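You operate a simulated robot arm through the tools that you are given. There is no shell and no other tool.

Carry out the task below with a simulated robot arm. There is one attempt and no reset: what you move stays moved.

Task
Straighten the red bar by the dial gauge and the bent bar chart.
Fine: within 1 mm of straight; leave the gauge arm in; end with the ram up; press in slow gear and leave it so, valve open; keep hands out of the yellow square while the ram comes down or bears.

The check looks at the end state, three seconds after you hand in, the way a careful person would. Anything else that was tipped, shoved, dropped, spilled or broken makes it a failure.

Robot
A 7-joint arm with a two-finger parallel gripper, fixed in place. Base frame: the origin is at the foot of the arm, x ahead of it, y to its left, z up. Units: cm, rad, N and s.
With the tool pointing down near the work surface it reaches from about 20 to 68 cm from the base axis. Its first joint turns from -1.152 to 1.152 rad. Payload 2.4 kg.
The tool frame sits at the grasp point between the pads (the TCP): z along the fingers, y along the line on which they close. The tips reach 3 cm beyond it. Largest opening 9.4 cm; finger width 2.8, thickness 1; the body of the gripper, 5 by 9.6 cm, starts 5.5 cm behind the TCP.
Orientation is that of the tool frame in the base frame, as [roll, pitch, yaw] about the fixed x, y, z axes, in that order (R = Rz(yaw) Ry(pitch) Rx(roll)). With the fingers straight down and closing along the base's y, the tool's x points along the base's -x, its y along +y and its z along -z.

Tools
- The arm moves only by the tool move_arm. Its arguments are lists of equal length, an entry for each row: "slide": the shift along the tool's x, y, z in units of 40 mm (1.0 is 40 mm), a list of three; "rotation": the turn, a rotation vector about the tool's x, y, z in units of 8 degrees (1.0 is 8 degrees), a list of three; "hand": the gripper command, from -1 (fully open) to 1 (shut), values between in proportion. In form: {"slide": [[tx, ty, tz], ...], "rotation": [[rx, ry, rz], ...], "hand": [hand, ...]}. A call has 1 to 20 rows; each row shifts and turns the commanded pose from where the row before left it, along the tool's axes as they then stand. A call with a number of a shift or a turn outside -1 to 1 is refused whole. A row lasts 0.2 s, in which the tool goes at most 5 cm and 0.15 rad; a call with a longer step from one row to the next is refused whole, and so is a gripper value outside its range. A pose out of reach is approached as far as the arm can. The call stops where the force on the tool passes 90 N (or 10 N more than at its start, if that is more) or the arm is blocked; 0.2 s more then pass. Each finger travels about 15.3 cm/s and halts on what it meets, pressing with about 21 N; the grip force reading is that of the motor and also rises with nothing between the fingers. The clock runs only during rows and for 0.2 s after the last one: add rows that do not move to give the fingers time. The reply holds the time, the measured pose of the TCP, the force on the tool along the base axes, the opening and the grip force, in the units named above and with some noise, with the torque about the TCP (base axes, N m) and any sound that the robot's microphone picked up, and new pictures: "pictures" is both (left out), scene, wrist or none.
- Cameras (640 x 400 px; columns grow to the right, rows downward): "scene" is fixed at [3.45, 48.08, 143.28]; the picture's right is [-0.74, -0.68, 0.00], its down [-0.39, 0.42, -0.82] and it looks along [0.55, -0.60, -0.57] (base axes); focal length 315 px, centre (320, 200). "wrist" rides on the gripper at [7.6, 1.4, -10.3] in the tool frame; the picture's right is [-0.18, 0.98, 0.00], its down [-0.75, -0.14, -0.64] and it looks along [-0.63, -0.12, 0.77] (tool axes); focal length 243 px, centre (320, 200). There is no depth. A picture from a camera that has moved, and an enlarged one, comes with that camera's place and axes in the base frame and with its lens. The place of the scene camera against the robot may be out by one fixed shift of up to 1.8 cm in any direction.
- close_up(camera, box): a new picture of the part [left, top, right, bottom] of that camera's present view, enlarged. It takes no simulated time.
- job_done(): hands the job in; it is judged then, once.

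Nothing tells you positions but the pictures and the camera data. Unless the task says otherwise, let go and move clear before handing in.

The tools are called after "Request:" as a command line: name --argument value ..., lists and objects as JSON in quotes. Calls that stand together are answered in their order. move_arm: Moves the arm, as the interface text tells. Its arguments: {"type":"object","properties":{"slide":{"type":"array","items":{"type":"array","items":{"type":"number"}}},"rotation":{"type":"array","items":{"type":"array","items":{"type":"number"}}},"hand":{"type":"array","items":{"type":"number"}},"pictures":{"type":"string","enum":["both","scene","wrist","none"]}},"required":["slide","rotation","hand"]} The other tools are called the same way: close_up (camera, box) takes an enlarged picture of a part of a camera's view; job_done () hands the job in.

At the start:

```text
clock: 0.0
eef_pos: [39.6, -0.24, 112.42]
tcp_rot: [3.142, 0.0, -3.141]
contact_force: [0.5, 0.4, 0.0]
ft_torque: [-0.02, 0.03, -0.01]
width: 9.39
grip_force: 0.0
```

scene: 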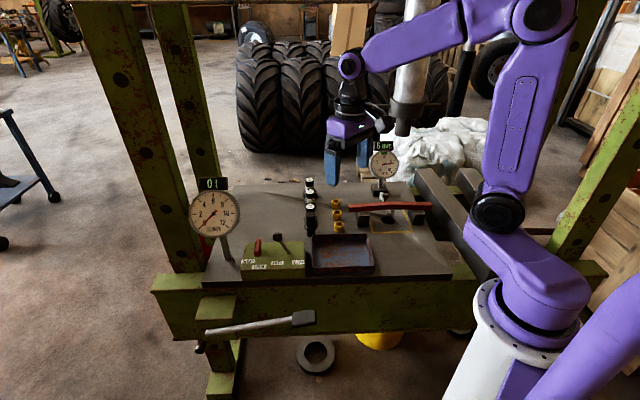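
wrist: 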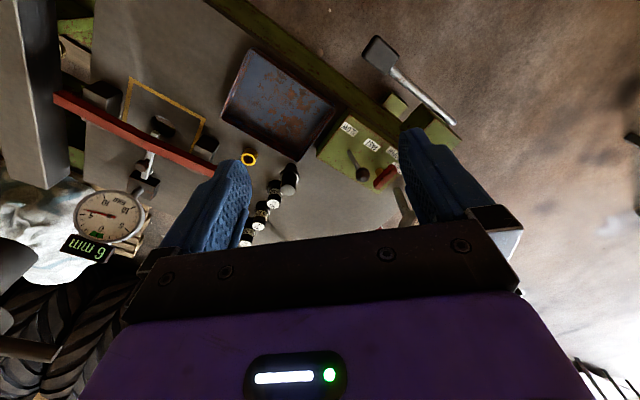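

I see a shop press with a red bent bar near a yellow square, a dial gauge reading, a pressure gauge, a green control box with levers, and a pump handle. I'll take close-ups first.

Request:
close_up --camera "scene" --box '[180, 160, 340, 290]'

Request:
close_up --camera "scene" --box '[300, 120, 460, 260]'

Request:
close_up --camera "scene" --box '[170, 220, 400, 400]'

Request:
close_up --camera "wrist" --box '[40, 40, 300, 280]'

Request:
close_up --camera "wrist" --box '[220, 30, 470, 250]'

```text
3.08 times, centred on (260, 225) of scene
camera zoom: at [3.45, 48.08, 143.28], right [-0.74, -0.68, 0.0], down [-0.39, 0.42, -0.82], along [0.55, -0.6, -0.57], focal length 969 px, centre (505, 123)
```

zoom: 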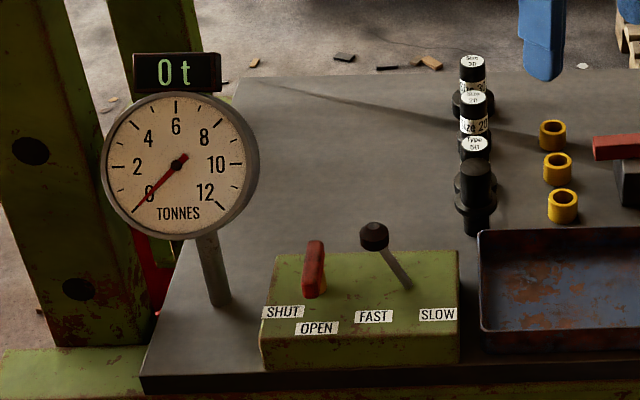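

```text
2.86 times, centred on (380, 190) of scene
camera zoom: at [3.45, 48.08, 143.28], right [-0.74, -0.68, 0.0], down [-0.39, 0.42, -0.82], along [0.55, -0.6, -0.57], focal length 899 px, centre (149, 229)
```

zoom: 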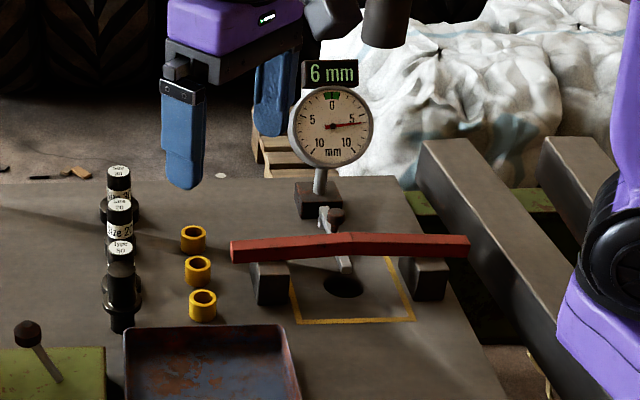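

```text
2.22 times, centred on (285, 310) of scene
camera zoom: at [3.45, 48.08, 143.28], right [-0.74, -0.68, 0.0], down [-0.39, 0.42, -0.82], along [0.55, -0.6, -0.57], focal length 700 px, centre (398, -44)
```

zoom: 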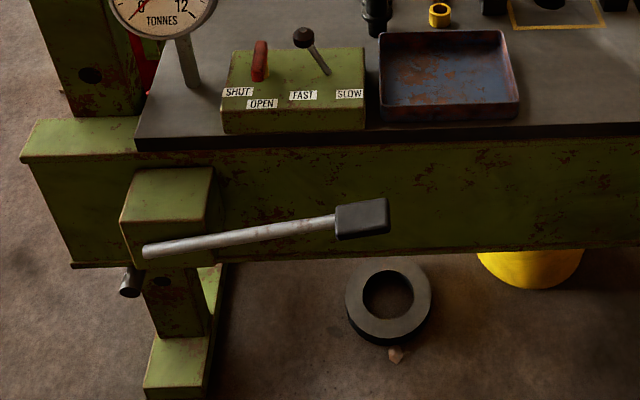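

```text
1.67 times, centred on (170, 160) of wrist
camera zoom: at [31.97, 1.21, 122.64], right [0.18, 0.98, 0.0], down [0.75, -0.14, 0.64], along [0.63, -0.12, -0.77], focal length 404 px, centre (570, 267)
```

zoom: 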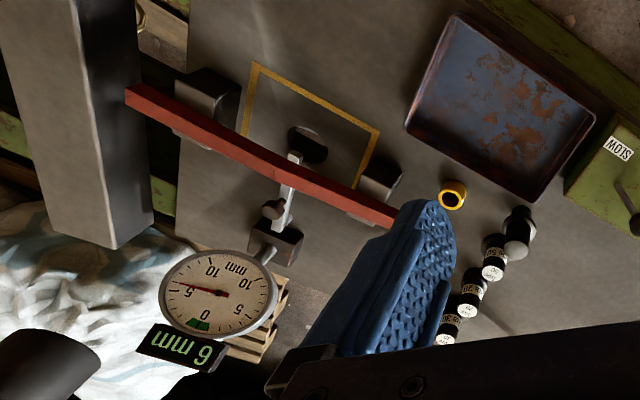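

```text
1.82 times, centred on (345, 140) of wrist
camera zoom: at [31.97, 1.21, 122.64], right [0.18, 0.98, 0.0], down [0.75, -0.14, 0.64], along [0.63, -0.12, -0.77], focal length 441 px, centre (274, 309)
```

zoom: 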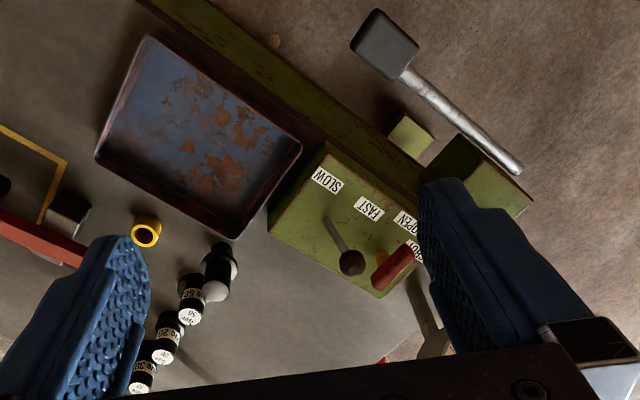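

The chart isn't obvious yet; I look for it and at the ram and the labelled nose pieces.

Request:
close_up --camera "scene" --box '[280, 0, 480, 125]'

Request:
close_up --camera "scene" --box '[290, 165, 360, 240]'

Request:
close_up --camera "scene" --box '[80, 0, 240, 100]'

Request:
close_up --camera "scene" --box '[480, 0, 640, 400]'

Request:
close_up --camera "wrist" --box '[0, 0, 160, 120]'

Request:
close_up --camera "wrist" --box '[500, 0, 640, 400]'

```text
3.20 times, centred on (380, 62) of scene
camera zoom: at [3.45, 48.08, 143.28], right [-0.74, -0.68, 0.0], down [-0.39, 0.42, -0.82], along [0.55, -0.6, -0.57], focal length 1007 px, centre (128, 640)
```

zoom: 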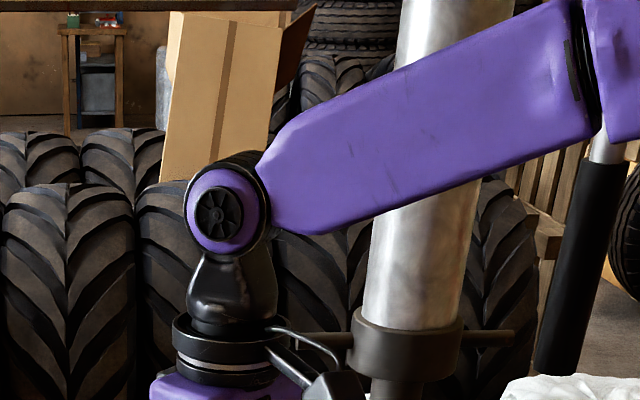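

```text
5.33 times, centred on (325, 202) of scene
camera zoom: at [3.45, 48.08, 143.28], right [-0.74, -0.68, 0.0], down [-0.39, 0.42, -0.82], along [0.55, -0.6, -0.57], focal length 1679 px, centre (293, 187)
```

zoom: 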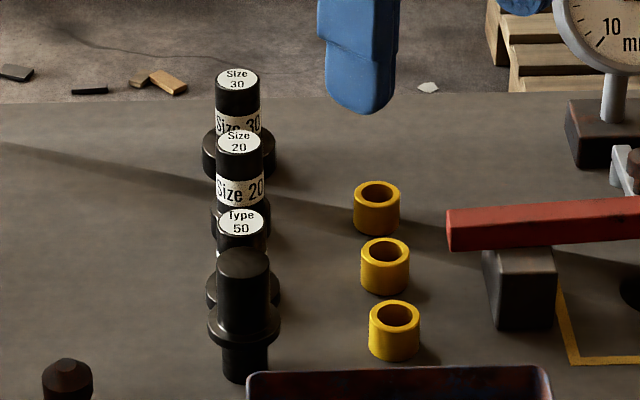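

```text
4.00 times, centred on (160, 50) of scene
camera zoom: at [3.45, 48.08, 143.28], right [-0.74, -0.68, 0.0], down [-0.39, 0.42, -0.82], along [0.55, -0.6, -0.57], focal length 1259 px, centre (960, 800)
```

zoom: 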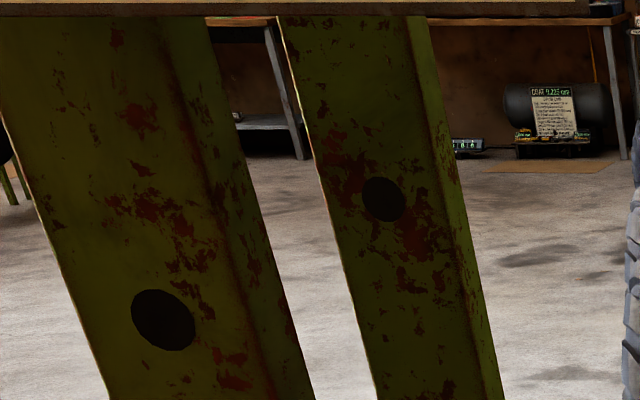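

```text
1.00 times, centred on (560, 200) of scene (not enlarged: the box is as wide or as high as the picture)
camera zoom: at [3.45, 48.08, 143.28], right [-0.74, -0.68, 0.0], down [-0.39, 0.42, -0.82], along [0.55, -0.6, -0.57], focal length 315 px, centre (80, 200)
```

zoom: 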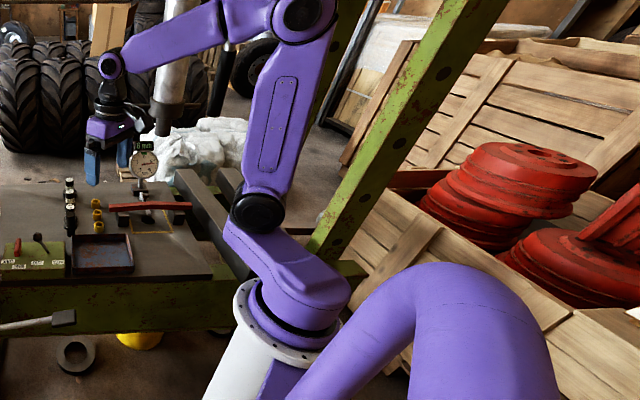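

```text
3.33 times, centred on (80, 60) of wrist
camera zoom: at [31.97, 1.21, 122.64], right [0.18, 0.98, 0.0], down [0.75, -0.14, 0.64], along [0.63, -0.12, -0.77], focal length 809 px, centre (1120, 667)
```

zoom: 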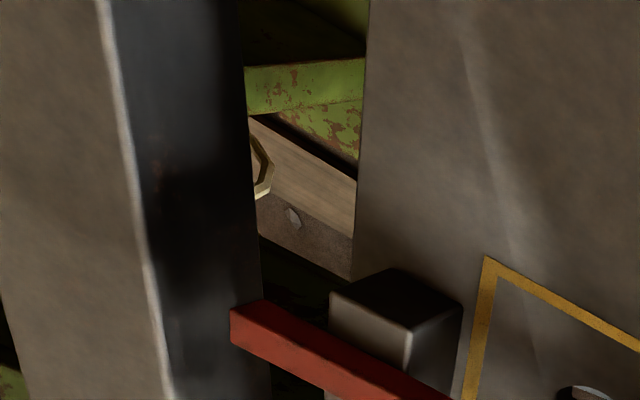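

```text
1.00 times, centred on (570, 200) of wrist (not enlarged: the box is as wide or as high as the picture)
camera zoom: at [31.97, 1.21, 122.64], right [0.18, 0.98, 0.0], down [0.75, -0.14, 0.64], along [0.63, -0.12, -0.77], focal length 243 px, centre (70, 200)
```

zoom: 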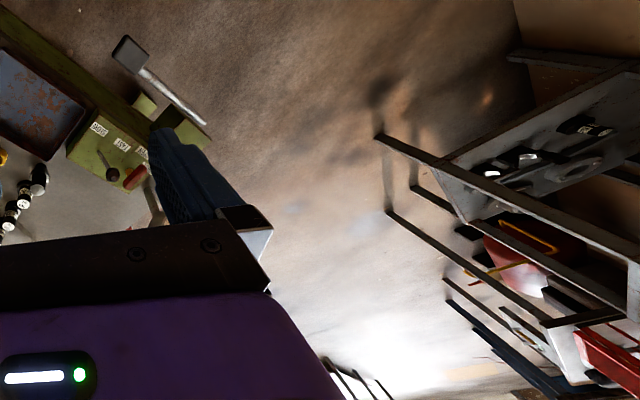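

I zoom in on the text sheet in the background, and other candidates.

Request:
close_up --camera "scene" --box '[200, 15, 240, 42]'

Request:
close_up --camera "scene" --box '[210, 19, 226, 36]'

Request:
close_up --camera "scene" --box '[0, 0, 120, 80]'

Request:
close_up --camera "wrist" --box '[440, 30, 640, 180]'

```text
14.81 times, centred on (220, 28) of scene
camera zoom: at [3.45, 48.08, 143.28], right [-0.74, -0.68, 0.0], down [-0.39, 0.42, -0.82], along [0.55, -0.6, -0.57], focal length 4664 px, centre (1802, 2741)
```

zoom: 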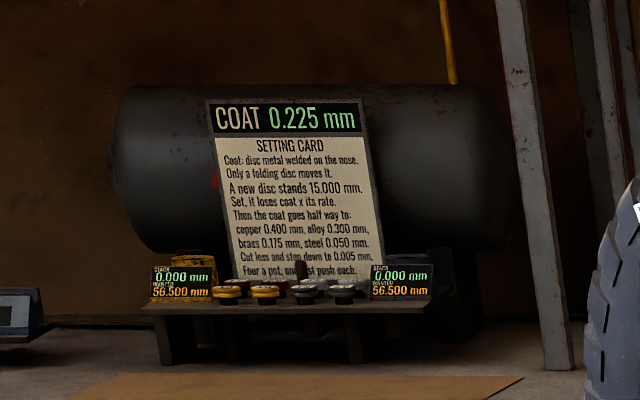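

```text
16.00 times, centred on (218, 28) of scene
camera zoom: at [3.45, 48.08, 143.28], right [-0.74, -0.68, 0.0], down [-0.39, 0.42, -0.82], along [0.55, -0.6, -0.57], focal length 5037 px, centre (1952, 2960)
```

zoom: 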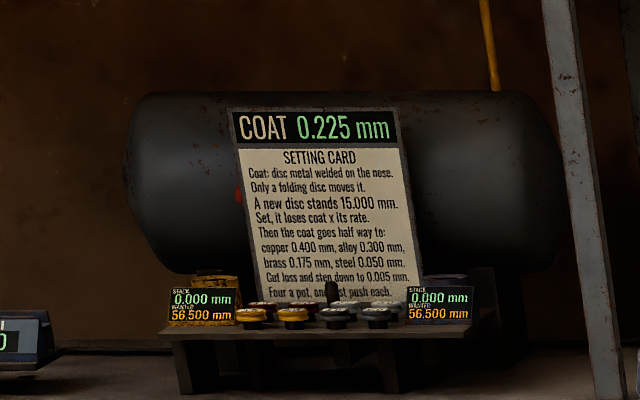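

```text
5.00 times, centred on (60, 40) of scene
camera zoom: at [3.45, 48.08, 143.28], right [-0.74, -0.68, 0.0], down [-0.39, 0.42, -0.82], along [0.55, -0.6, -0.57], focal length 1574 px, centre (1620, 1000)
```

zoom: 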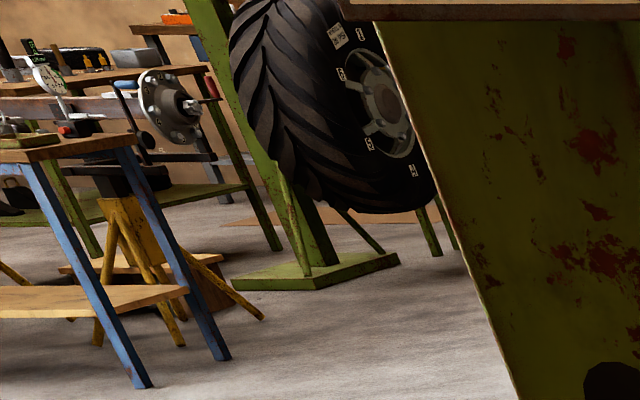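

```text
2.67 times, centred on (540, 105) of wrist
camera zoom: at [31.97, 1.21, 122.64], right [0.18, 0.98, 0.0], down [0.75, -0.14, 0.64], along [0.63, -0.12, -0.77], focal length 647 px, centre (-267, 453)
```

zoom: 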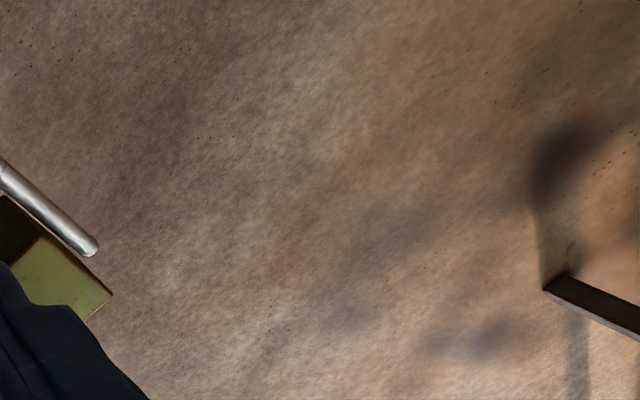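

The lettered cards in the background belong to other jobs. A board edge runs along the top of the scene picture, on the front of the press, around (60, 12, 140+), and may be the chart. I'll draw the hand back a little and tilt it so the wrist camera looks up at it.

Request:
move_arm --slide '[[0.8, 0, 0], [0.8, 0, 0], [0.8, 0, 0], [0, 0, 0], [0, 0, 0], [0, 0, 0], [0, 0, 0], [0, 0, 0], [0, 0, 0]]' --rotation '[[0, 0, 0], [0, 0, 0], [0, 0, 0], [0, -1, 0], [0, -1, 0], [0, -1, 0], [0, -1, 0], [0, -1, 0], [0, -1, 0]]' --hand '[-1, -1, -1, -1, -1, -1, -1, -1, -1]'

```text
clock: 2.0
eef_pos: [30.4, 0.27, 113.0]
tcp_rot: [-3.141, 0.838, 3.139]
contact_force: [-0.4, 0.4, 0.1]
ft_torque: [0.01, -0.01, 0.0]
width: 9.4
grip_force: 0.0
out of reach, approached as far as the arm can: row 9
camera wrist: at [17.73, 1.82, 114.18], right [0.13, 0.98, 0.14], down [0.03, -0.14, 0.99], along [0.99, -0.12, -0.04], focal length 243 px, centre (320, 200)
```

scene: 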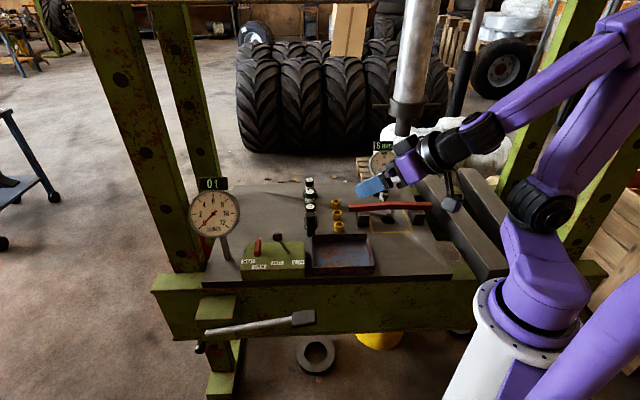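
wrist: 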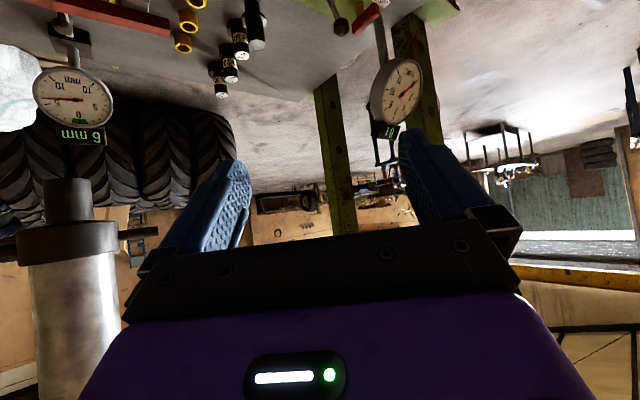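

Looking at what the wrist camera can see on its edges before the next tilt.

Request:
close_up --camera "wrist" --box '[480, 200, 640, 400]'

Request:
close_up --camera "wrist" --box '[0, 0, 320, 200]'

Request:
close_up --camera "wrist" --box '[230, 130, 420, 250]'

Request:
close_up --camera "wrist" --box '[160, 0, 320, 110]'

```text
2.00 times, centred on (560, 300) of wrist
camera zoom: at [17.73, 1.82, 114.18], right [0.13, 0.98, 0.14], down [0.03, -0.14, 0.99], along [0.99, -0.12, -0.04], focal length 485 px, centre (-160, 0)
```

zoom: 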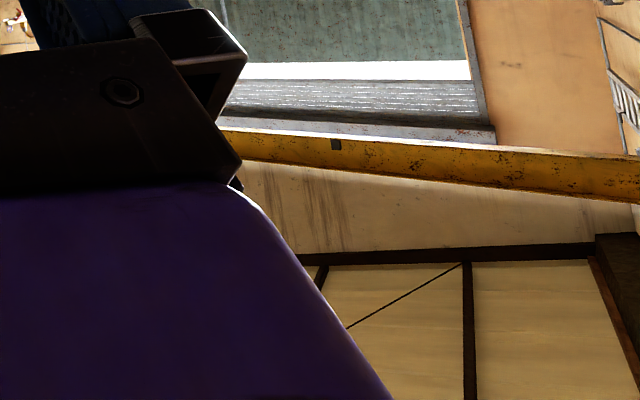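

```text
2.00 times, centred on (160, 100) of wrist
camera zoom: at [17.73, 1.82, 114.18], right [0.13, 0.98, 0.14], down [0.03, -0.14, 0.99], along [0.99, -0.12, -0.04], focal length 485 px, centre (640, 400)
```

zoom: 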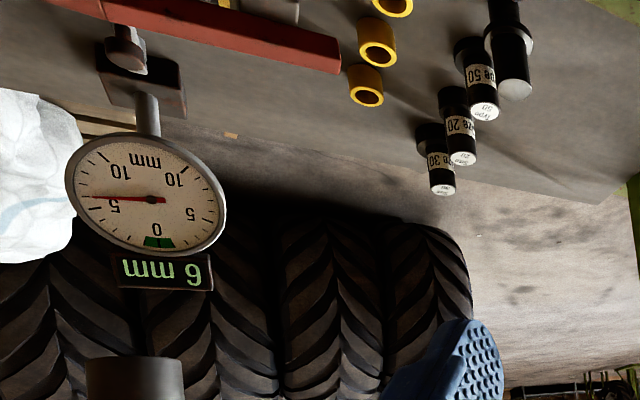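

```text
3.33 times, centred on (325, 190) of wrist
camera zoom: at [17.73, 1.82, 114.18], right [0.13, 0.98, 0.14], down [0.03, -0.14, 0.99], along [0.99, -0.12, -0.04], focal length 809 px, centre (303, 233)
```

zoom: 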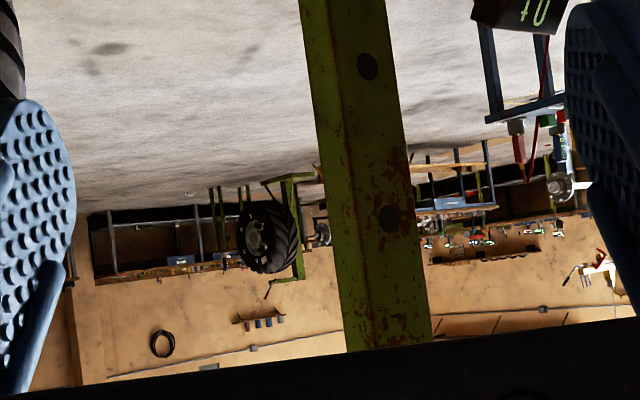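

```text
3.64 times, centred on (240, 55) of wrist
camera zoom: at [17.73, 1.82, 114.18], right [0.13, 0.98, 0.14], down [0.03, -0.14, 0.99], along [0.99, -0.12, -0.04], focal length 882 px, centre (611, 727)
```

zoom: 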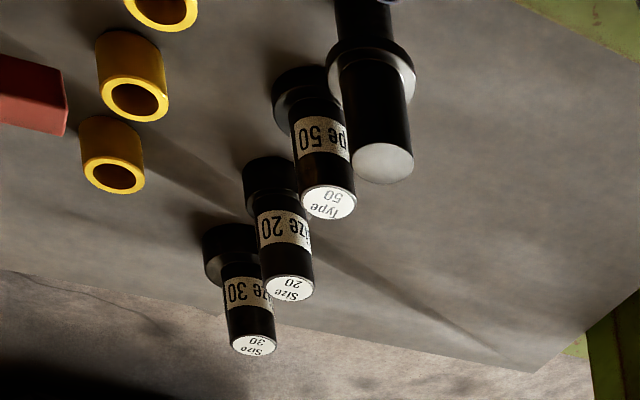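

Zooming in on the board edge at the top of the scene view.

Request:
close_up --camera "scene" --box '[60, 0, 130, 20]'

Request:
close_up --camera "scene" --box '[180, 0, 250, 20]'

Request:
close_up --camera "scene" --box '[330, 0, 400, 20]'

```text
9.14 times, centred on (95, 10) of scene
camera zoom: at [3.45, 48.07, 143.28], right [-0.74, -0.68, 0.0], down [-0.39, 0.42, -0.82], along [0.55, -0.6, -0.57], focal length 2878 px, centre (2377, 1937)
```

zoom: 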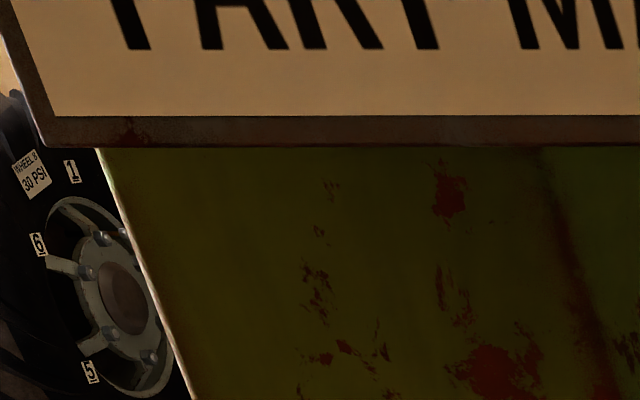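

```text
9.14 times, centred on (215, 10) of scene
camera zoom: at [3.45, 48.07, 143.28], right [-0.74, -0.68, 0.0], down [-0.39, 0.42, -0.82], along [0.55, -0.6, -0.57], focal length 2878 px, centre (1280, 1937)
```

zoom: 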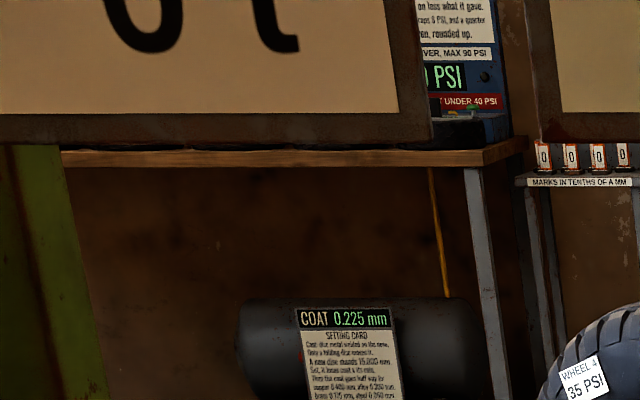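

```text
9.14 times, centred on (365, 10) of scene
camera zoom: at [3.45, 48.07, 143.28], right [-0.74, -0.68, 0.0], down [-0.39, 0.42, -0.82], along [0.55, -0.6, -0.57], focal length 2878 px, centre (-91, 1937)
```

zoom: 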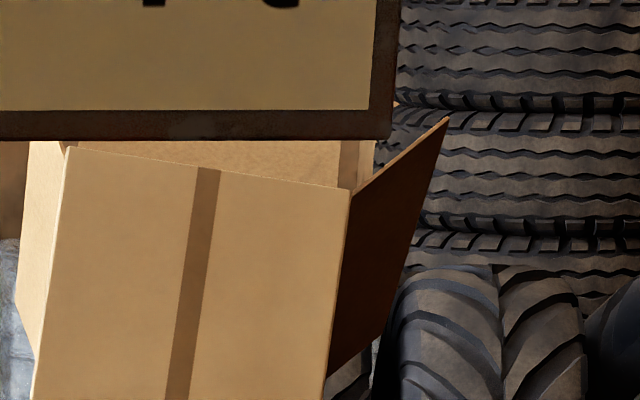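

There are two boards hung on the press front with large lettering. I'll swing the hand a bit forward-left, and roll it so the wrist camera can look upward past the gripper.

Request:
move_arm --slide '[[-0.446, 0.667, 0.495], [-0.446, 0.667, 0.495], [-0.446, 0.667, 0.495], [0, 0, 0], [0, 0, 0], [0, 0, 0], [0, 0, 0], [0, 0, 0], [0, 0, 0], [0, 0, 0], [0, 0, 0], [0, 0, 0], [0, 0, 0], [0, 0, 0]]' --rotation '[[0, 0, 0], [0, 0, 0], [0, 0, 0], [0, 0, -1], [0, 0, -1], [0, 0, -1], [0, 0, -1], [0, 0, -1], [0, 0, -1], [0, 0, -1], [0, 0, -1], [0, 0, -1], [0, 0, -1], [0, 0, -1]]' --hand '[-1, -1, -1, -1, -1, -1, -1, -1, -1, -1, -1, -1, -1, -1]'

```text
clock: 5.0
eef_pos: [38.45, 8.35, 113.11]
tcp_rot: [-2.303, 0.024, -1.591]
contact_force: [0.4, 0.3, -0.3]
ft_torque: [-0.02, 0.05, 0.02]
width: 9.39
grip_force: 0.1
camera wrist: at [29.75, 0.9, 118.72], right [-0.65, 0.22, -0.73], down [-0.37, 0.75, 0.55], along [0.66, 0.63, -0.41], focal length 243 px, centre (320, 200)
```

scene: 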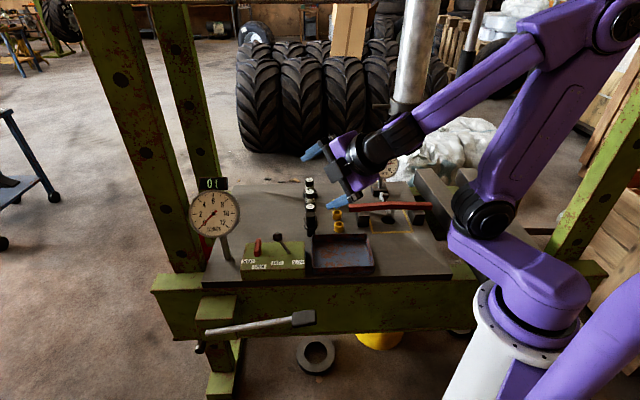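
wrist: 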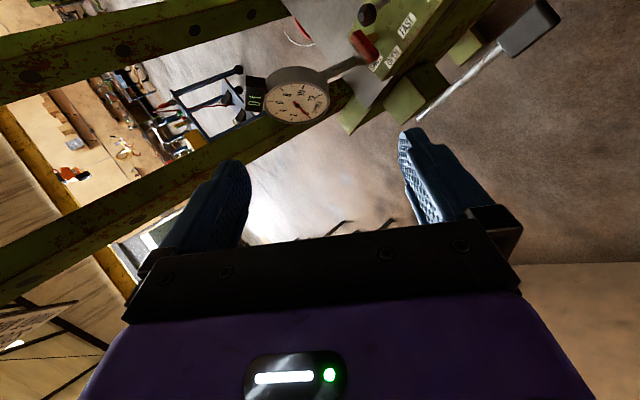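

The roll worked. Now I pitch the hand up and turn right so the boards come into the picture's left half.

Request:
move_arm --slide '[[0, 0, 0], [0, 0, 0], [0, 0, 0], [0, 0, 0], [0, 0, 0], [0, 0, 0], [0, 0, 0], [0, 0, 0], [0, 0, 0]]' --rotation '[[1, 0, 0], [1, 0, 0], [1, 0, 0], [1, 0, 0], [1, 0, 0], [0, 1, 0], [0, 1, 0], [0, 1, 0], [0, 1, 0]]' --hand '[-1, -1, -1, -1, -1, -1, -1, -1, -1]'

```text
clock: 7.0
eef_pos: [38.48, 8.36, 113.17]
tcp_rot: [-1.615, 0.003, -2.157]
contact_force: [0.1, -0.7, 0.1]
ft_torque: [0.0, -0.01, 0.0]
width: 9.42
grip_force: 0.1
camera wrist: at [25.69, 7.68, 112.06], right [0.07, 0.18, -0.98], down [-0.11, 0.98, 0.17], along [0.99, 0.1, 0.09], focal length 243 px, centre (320, 200)
```

scene: 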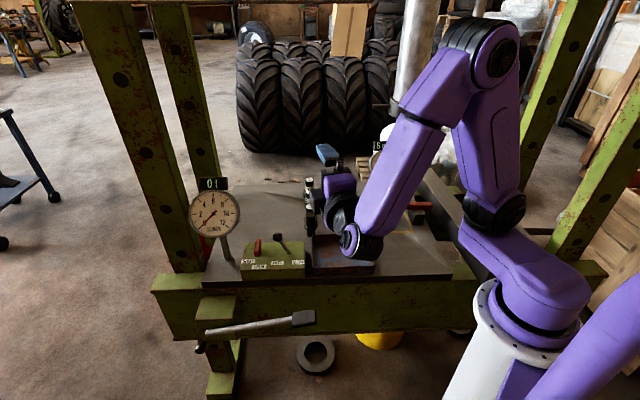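
wrist: 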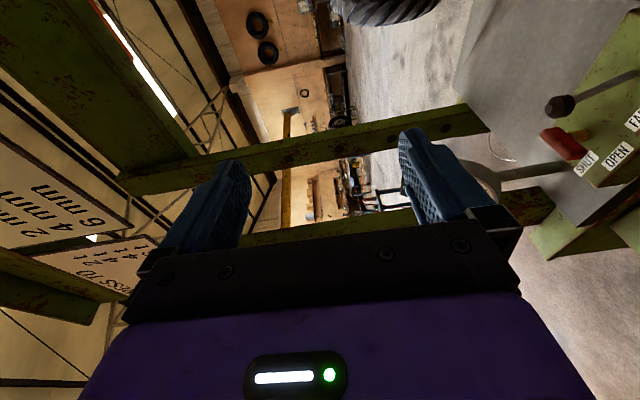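

The boards are visible at the left of the wrist picture (two charts, mm table and "PRESS TO" table). I turn a little left and up to see them entirely.

Request:
move_arm --slide '[[0, 0, 0], [0, 0, 0], [0, 0, 0], [0, 0, 0], [0, 0, 0], [0, 0, 0]]' --rotation '[[0, -1, 0], [0, -1, 0], [0, -1, 0], [1, 0, 0], [1, 0, 0], [1, 0, 0]]' --hand '[-1, -1, -1, -1, -1, -1]' --pictures "wrist"

```text
clock: 8.4
eef_pos: [38.3, 8.4, 113.09]
tcp_rot: [-1.19, 0.021, -1.735]
contact_force: [0.5, 0.0, 0.1]
ft_torque: [0.0, 0.03, -0.02]
width: 9.39
grip_force: 0.1
camera wrist: at [28.33, 2.49, 107.73], right [0.39, 0.14, -0.91], down [-0.52, 0.85, -0.09], along [0.76, 0.51, 0.41], focal length 243 px, centre (320, 200)
```

wrist: 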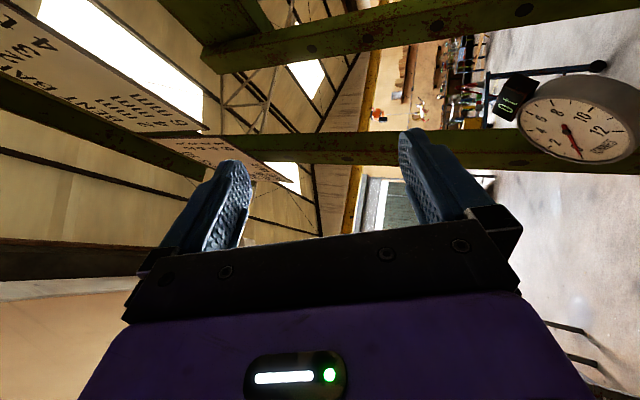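

Request:
close_up --camera "wrist" --box '[0, 0, 210, 150]'

Request:
close_up --camera "wrist" --box '[140, 120, 310, 200]'

```text
2.67 times, centred on (105, 75) of wrist
camera zoom: at [28.33, 2.49, 107.73], right [0.39, 0.14, -0.91], down [-0.52, 0.85, -0.09], along [0.76, 0.51, 0.41], focal length 647 px, centre (893, 533)
```

zoom: 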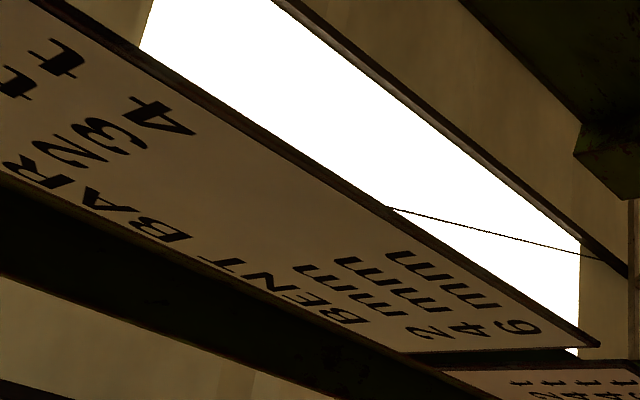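

```text
3.76 times, centred on (225, 160) of wrist
camera zoom: at [28.33, 2.49, 107.73], right [0.39, 0.14, -0.91], down [-0.52, 0.85, -0.09], along [0.76, 0.51, 0.41], focal length 913 px, centre (678, 351)
```

zoom: 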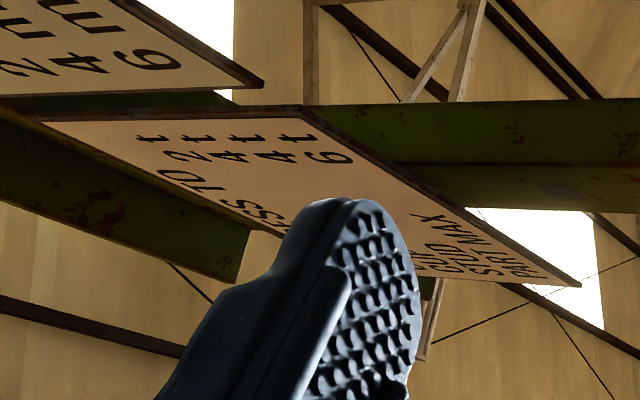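

Already legible: "BENT BAR: 2 mm – 2 t?, 4 mm – 3 t, 6 mm – 4 t" and a second "PRESS TO" board with a maximum. I back the camera away from the boards for a clearer reading.

Request:
move_arm --slide '[[-0.525, -0.244, -0.61], [-0.525, -0.244, -0.61], [-0.525, -0.244, -0.61], [-0.525, -0.244, -0.61], [0, 0, 0], [0, 0, 0], [0, 0, 0]]' --rotation '[[0, 0, 0], [0, 0, 0], [0, 0, 0], [0, 0, 0], [0, 0.928, -0.371], [0, 0.928, -0.371], [0, 0.928, -0.371]]' --hand '[-1, -1, -1, -1, -1, -1, -1]'

```text
clock: 10.0
eef_pos: [29.36, 18.39, 113.19]
tcp_rot: [-1.2, 0.017, -2.156]
contact_force: [-0.1, -0.3, -0.3]
ft_torque: [0.0, -0.02, -0.02]
width: 9.42
grip_force: 0.2
camera wrist: at [17.69, 17.15, 108.02], right [0.41, -0.03, -0.91], down [-0.12, 0.99, -0.09], along [0.9, 0.15, 0.4], focal length 243 px, centre (320, 200)
```

scene: 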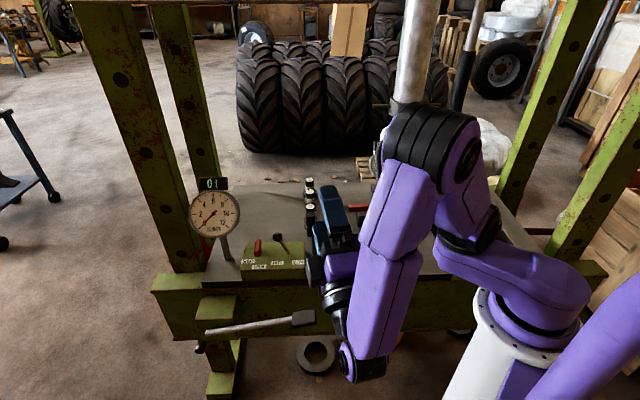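
wrist: 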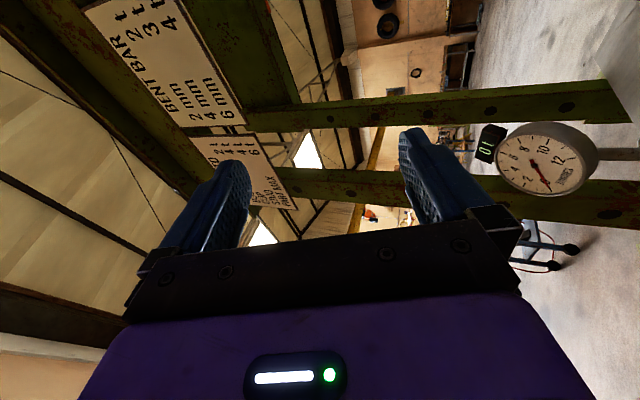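

Request:
close_up --camera "wrist" --box '[80, 0, 250, 130]'

Request:
close_up --camera "wrist" --box '[180, 120, 310, 220]'

```text
3.08 times, centred on (165, 65) of wrist
camera zoom: at [17.69, 17.15, 108.02], right [0.41, -0.03, -0.91], down [-0.12, 0.99, -0.09], along [0.9, 0.15, 0.4], focal length 746 px, centre (797, 615)
```

zoom: 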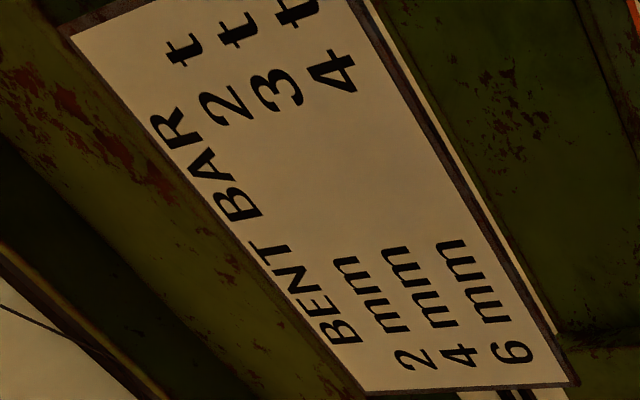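

```text
4.00 times, centred on (245, 170) of wrist
camera zoom: at [17.69, 17.15, 108.02], right [0.41, -0.03, -0.91], down [-0.12, 0.99, -0.09], along [0.9, 0.15, 0.4], focal length 970 px, centre (620, 320)
```

zoom: 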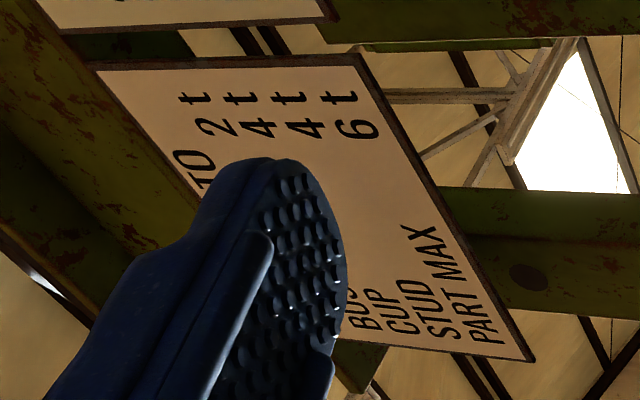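

Charts read: a 6 mm bend needs 4 t (4 mm → 3 t, 2 mm → 2 t); the other board is for bushes, cups, studs (part max 6 t). Now I bring the tool back to pointing down to inspect the control box and pump handle.

Request:
move_arm --slide '[[0, 0, 0], [0, 0, 0], [0, 0, 0], [0, 0, 0], [0, 0, 0], [0, 0, 0], [0, 0, 0], [0, 0, 0], [0, 0, 0], [0, 0, 0], [0, 0, 0], [0, 0, 0], [0, 0, 0], [0, 0, 0]]' --rotation '[[-1, 0, 0], [-1, 0, 0], [-1, 0, 0], [-1, 0, 0], [-1, 0, 0], [-1, 0, 0], [-1, 0, 0], [-1, 0, 0], [-1, 0, 0], [-1, 0, 0], [-1, 0, 0], [-1, 0, 0], [-1, 0, 0], [-0.9, 0, 0]]' --hand '[-1, -1, -1, -1, -1, -1, -1, -1, -1, -1, -1, -1, -1, -1]'

```text
clock: 13.0
eef_pos: [29.46, 18.33, 113.32]
tcp_rot: [-3.141, 0.021, -2.155]
contact_force: [-0.2, -0.5, -0.3]
ft_torque: [0.02, 0.04, 0.0]
width: 9.41
grip_force: 0.0
camera wrist: at [23.91, 12.64, 123.42], right [-0.72, 0.69, 0.0], down [0.52, 0.54, 0.66], along [0.45, 0.48, -0.75], focal length 243 px, centre (320, 200)
```

scene: 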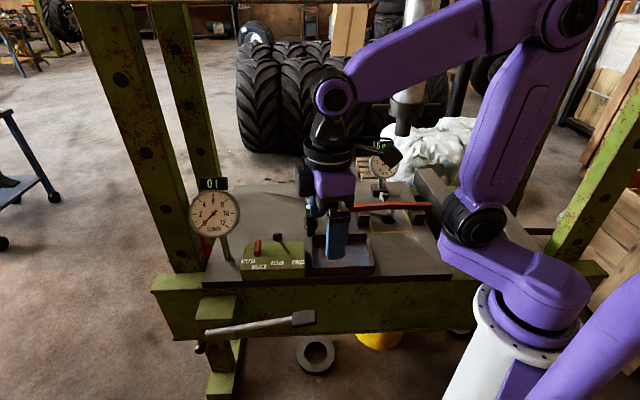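
wrist: 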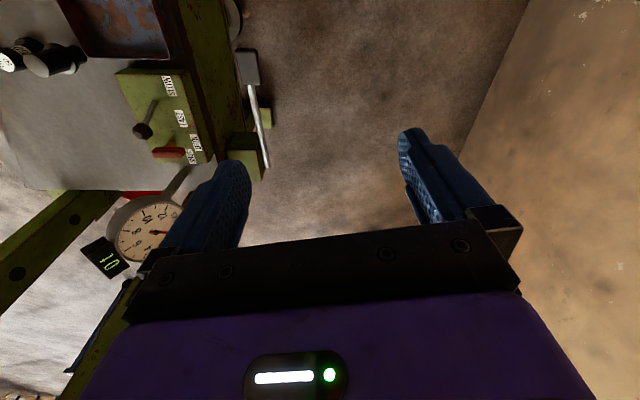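

Request:
close_up --camera "wrist" --box '[90, 40, 290, 190]'

Request:
close_up --camera "wrist" --box '[110, 65, 210, 170]'

Request:
close_up --camera "scene" --box '[235, 225, 310, 285]'

```text
2.67 times, centred on (190, 115) of wrist
camera zoom: at [23.91, 12.64, 123.42], right [-0.72, 0.69, 0.0], down [0.52, 0.54, 0.66], along [0.45, 0.48, -0.75], focal length 647 px, centre (667, 427)
```

zoom: 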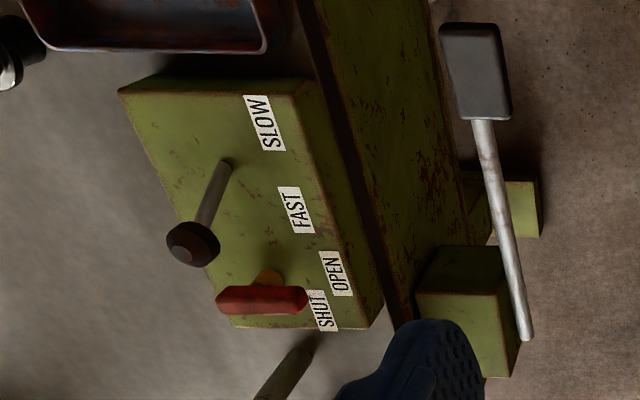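

```text
3.81 times, centred on (160, 118) of wrist
camera zoom: at [23.91, 12.64, 123.42], right [-0.72, 0.69, 0.0], down [0.52, 0.54, 0.66], along [0.45, 0.48, -0.75], focal length 924 px, centre (930, 514)
```

zoom: 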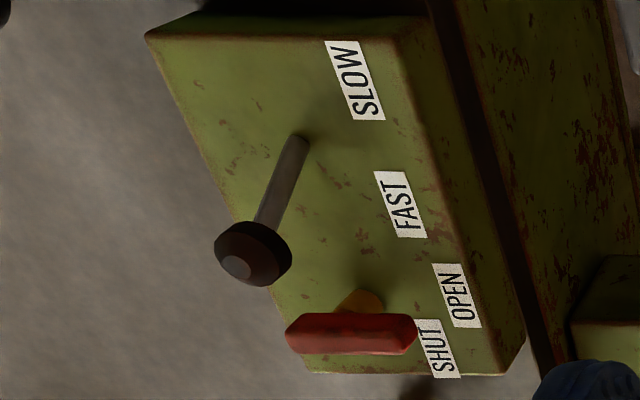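

```text
6.67 times, centred on (272, 255) of scene
camera zoom: at [3.45, 48.08, 143.28], right [-0.74, -0.68, 0.0], down [-0.39, 0.42, -0.82], along [0.55, -0.6, -0.57], focal length 2099 px, centre (637, -167)
```

zoom: 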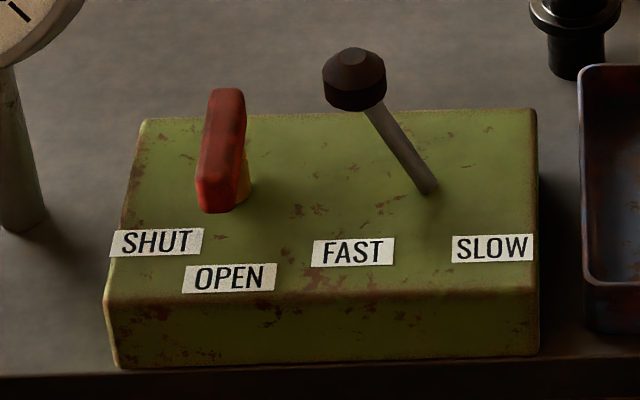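

The gear lever is leaning over FAST; the red valve handle needs a closer look. I move the hand over the box to view it from nearer.

Request:
move_arm --slide '[[0.117, -0.794, 0.508], [0.117, -0.794, 0.508], [0.117, -0.794, 0.508], [0.117, -0.794, 0.508], [0.117, -0.794, 0.508], [0.117, -0.794, 0.508], [0.117, -0.794, 0.508], [0.117, -0.794, 0.508], [0.117, -0.794, 0.508], [0, 0, 0], [0, 0, 0]]' --rotation '[[0, 0, 0], [0, 0, 0], [0, 0, 0], [0, 0, 0], [0, 0, 0], [0, 0, 0], [0, 0, 0], [0, 0, 0], [0, 0, 0], [0, 0, 0.86], [0, 0, 0.86]]' --hand '[-1, -1, -1, -1, -1, -1, -1, -1, -1, -1, -1]'

```text
clock: 15.4
eef_pos: [51.19, -0.79, 94.87]
tcp_rot: [3.138, 0.02, -2.394]
contact_force: [0.0, 0.5, -0.4]
ft_torque: [0.0, 0.0, 0.0]
width: 9.41
grip_force: 0.1
camera wrist: at [44.61, -4.95, 105.03], right [-0.53, 0.85, 0.01], down [0.64, 0.4, 0.66], along [0.55, 0.35, -0.76], focal length 243 px, centre (320, 200)
```

scene: 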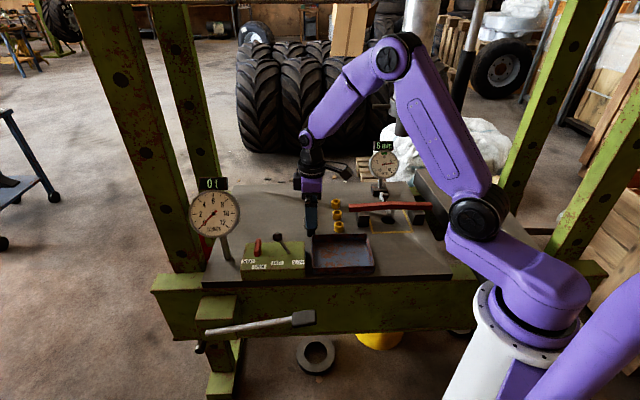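
wrist: 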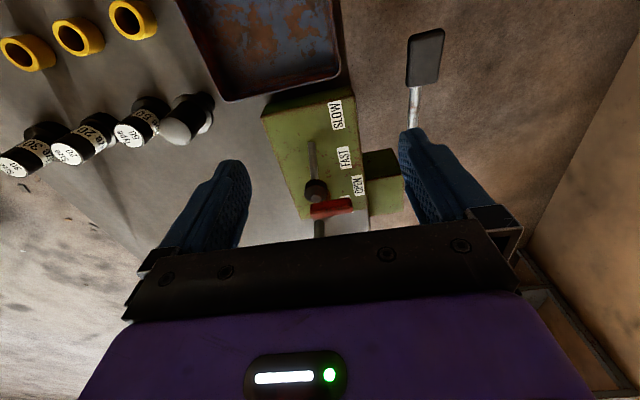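

Request:
close_up --camera "wrist" --box '[250, 80, 420, 240]'

Request:
close_up --camera "wrist" --box '[290, 140, 370, 230]'

Request:
close_up --camera "wrist" --box '[0, 0, 240, 190]'

```text
2.50 times, centred on (335, 160) of wrist
camera zoom: at [44.61, -4.95, 105.03], right [-0.53, 0.85, 0.01], down [0.64, 0.4, 0.66], along [0.55, 0.35, -0.76], focal length 606 px, centre (282, 300)
```

zoom: 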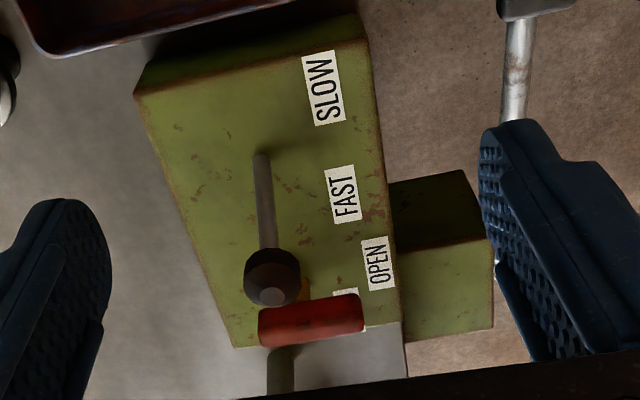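

```text
4.44 times, centred on (330, 185) of wrist
camera zoom: at [44.61, -4.95, 105.03], right [-0.53, 0.85, 0.01], down [0.64, 0.4, 0.66], along [0.55, 0.35, -0.76], focal length 1078 px, centre (276, 267)
```

zoom: 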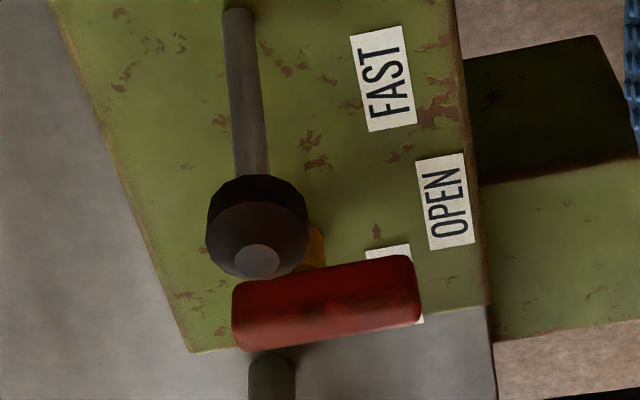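

```text
2.11 times, centred on (120, 95) of wrist
camera zoom: at [44.61, -4.95, 105.03], right [-0.53, 0.85, 0.01], down [0.64, 0.4, 0.66], along [0.55, 0.35, -0.76], focal length 511 px, centre (741, 421)
```

zoom: 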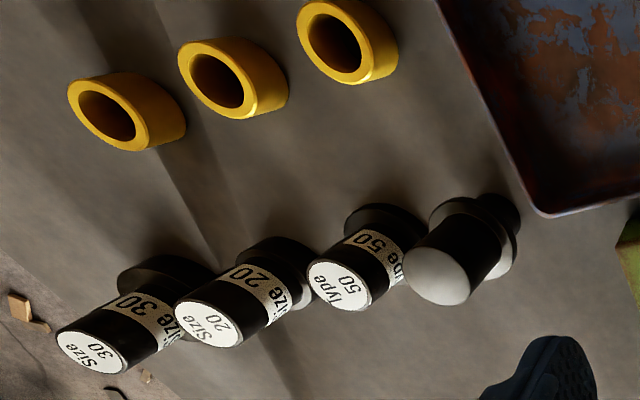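

The valve handle points at OPEN (it turns on a stem near (64, 9)), the gear knob sits over FAST at about (60.3, 4.6, 82.4). I'll turn the hand 90°, close it, and hover between the knob and the red handle to push the knob toward SLOW.

Request:
move_arm --slide '[[0, 0, 0], [0, 0, 0], [0, 0, 0], [0, 0, 0], [0, 0, 0], [0, 0, 0], [0, 0, 0], [0, 0, 0], [0, 0, 0], [0, 0, 0], [0, 0, 0], [0, 0, 0], [-0.1375, 0.8375, 0.19], [-0.1375, 0.8375, 0.19], [-0.1375, 0.8375, 0.19], [-0.1375, 0.8375, 0.19]]' --rotation '[[0, 0, 1], [0, 0, 1], [0, 0, 1], [0, 0, 1], [0, 0, 1], [0, 0, 1], [0, 0, 1], [0, 0, 1], [0, 0, 1], [0, 0, 1], [0, 0, 1], [0, 0, 0.25], [0, 0, 0], [0, 0, 0], [0, 0, 0], [0, 0, 0]]' --hand '[1, 1, 1, 1, 1, 1, 1, 1, 1, 1, 1, 1, 1, 1, 1, 1]'

```text
clock: 18.8
eef_pos: [62.83, 6.88, 92.21]
tcp_rot: [3.125, -0.003, 2.319]
contact_force: [-0.4, 0.8, 0.3]
ft_torque: [0.02, -0.01, 0.03]
width: 0.02
grip_force: 20.3
camera wrist: at [58.62, 13.28, 102.62], right [0.84, 0.53, 0.02], down [0.4, -0.66, 0.64], along [0.35, -0.53, -0.77], focal length 243 px, centre (320, 200)
```

scene: 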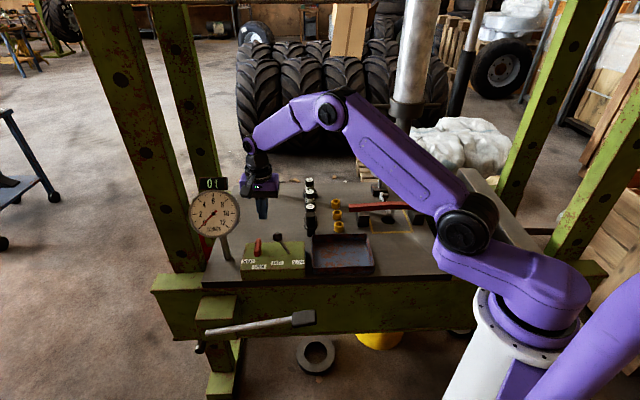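
wrist: 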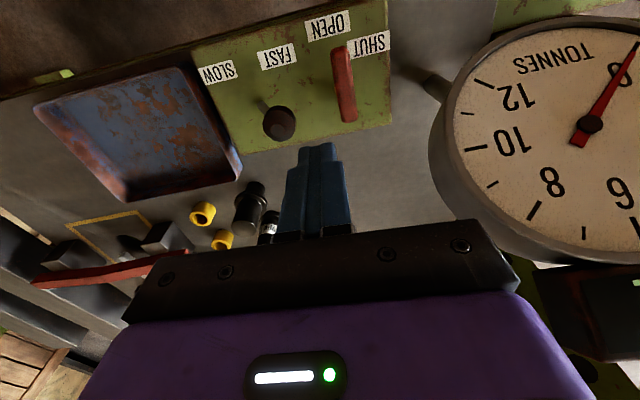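

The view confirms the positions. I lower the closed fingers between knob and red handle.

Request:
move_arm --slide '[[0, 0, 0.6], [0, 0, 0.6], [0, 0, 0.5], [0, 0, 0.45]]' --rotation '[[0, 0, 0], [0, 0, 0], [0, 0, 0], [0, 0, 0]]' --hand '[1, 1, 1, 1]'

Request:
close_up --camera "scene" --box '[220, 190, 330, 285]'

```text
clock: 19.8
eef_pos: [62.72, 6.93, 83.62]
tcp_rot: [3.122, -0.001, 2.32]
contact_force: [0.3, 0.0, -0.1]
ft_torque: [0.0, -0.01, 0.0]
width: 0.01
grip_force: 21.2
camera wrist: at [58.51, 13.51, 93.95], right [0.84, 0.53, 0.02], down [0.4, -0.66, 0.64], along [0.35, -0.53, -0.77], focal length 243 px, centre (320, 200)
```

scene: 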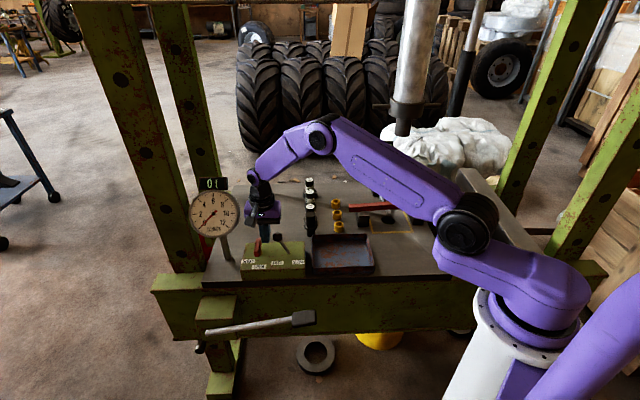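
wrist: 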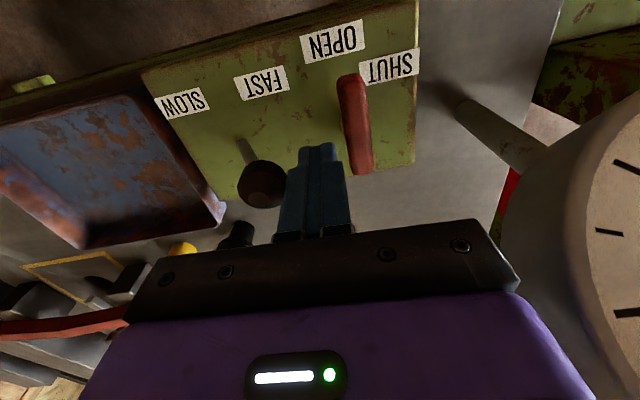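

```text
4.21 times, centred on (275, 238) of scene
camera zoom: at [3.45, 48.08, 143.28], right [-0.74, -0.68, 0.0], down [-0.39, 0.42, -0.82], along [0.55, -0.6, -0.57], focal length 1326 px, centre (510, 42)
```

zoom: 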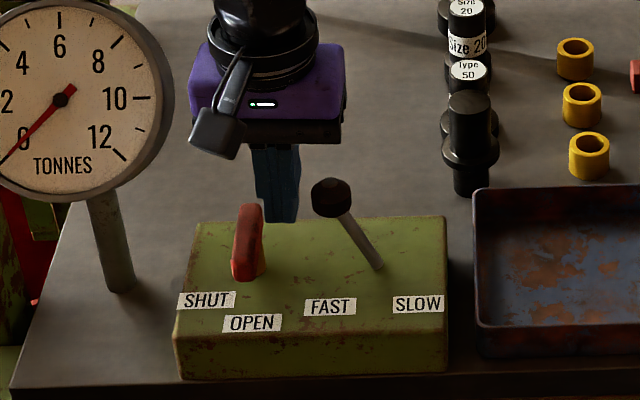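

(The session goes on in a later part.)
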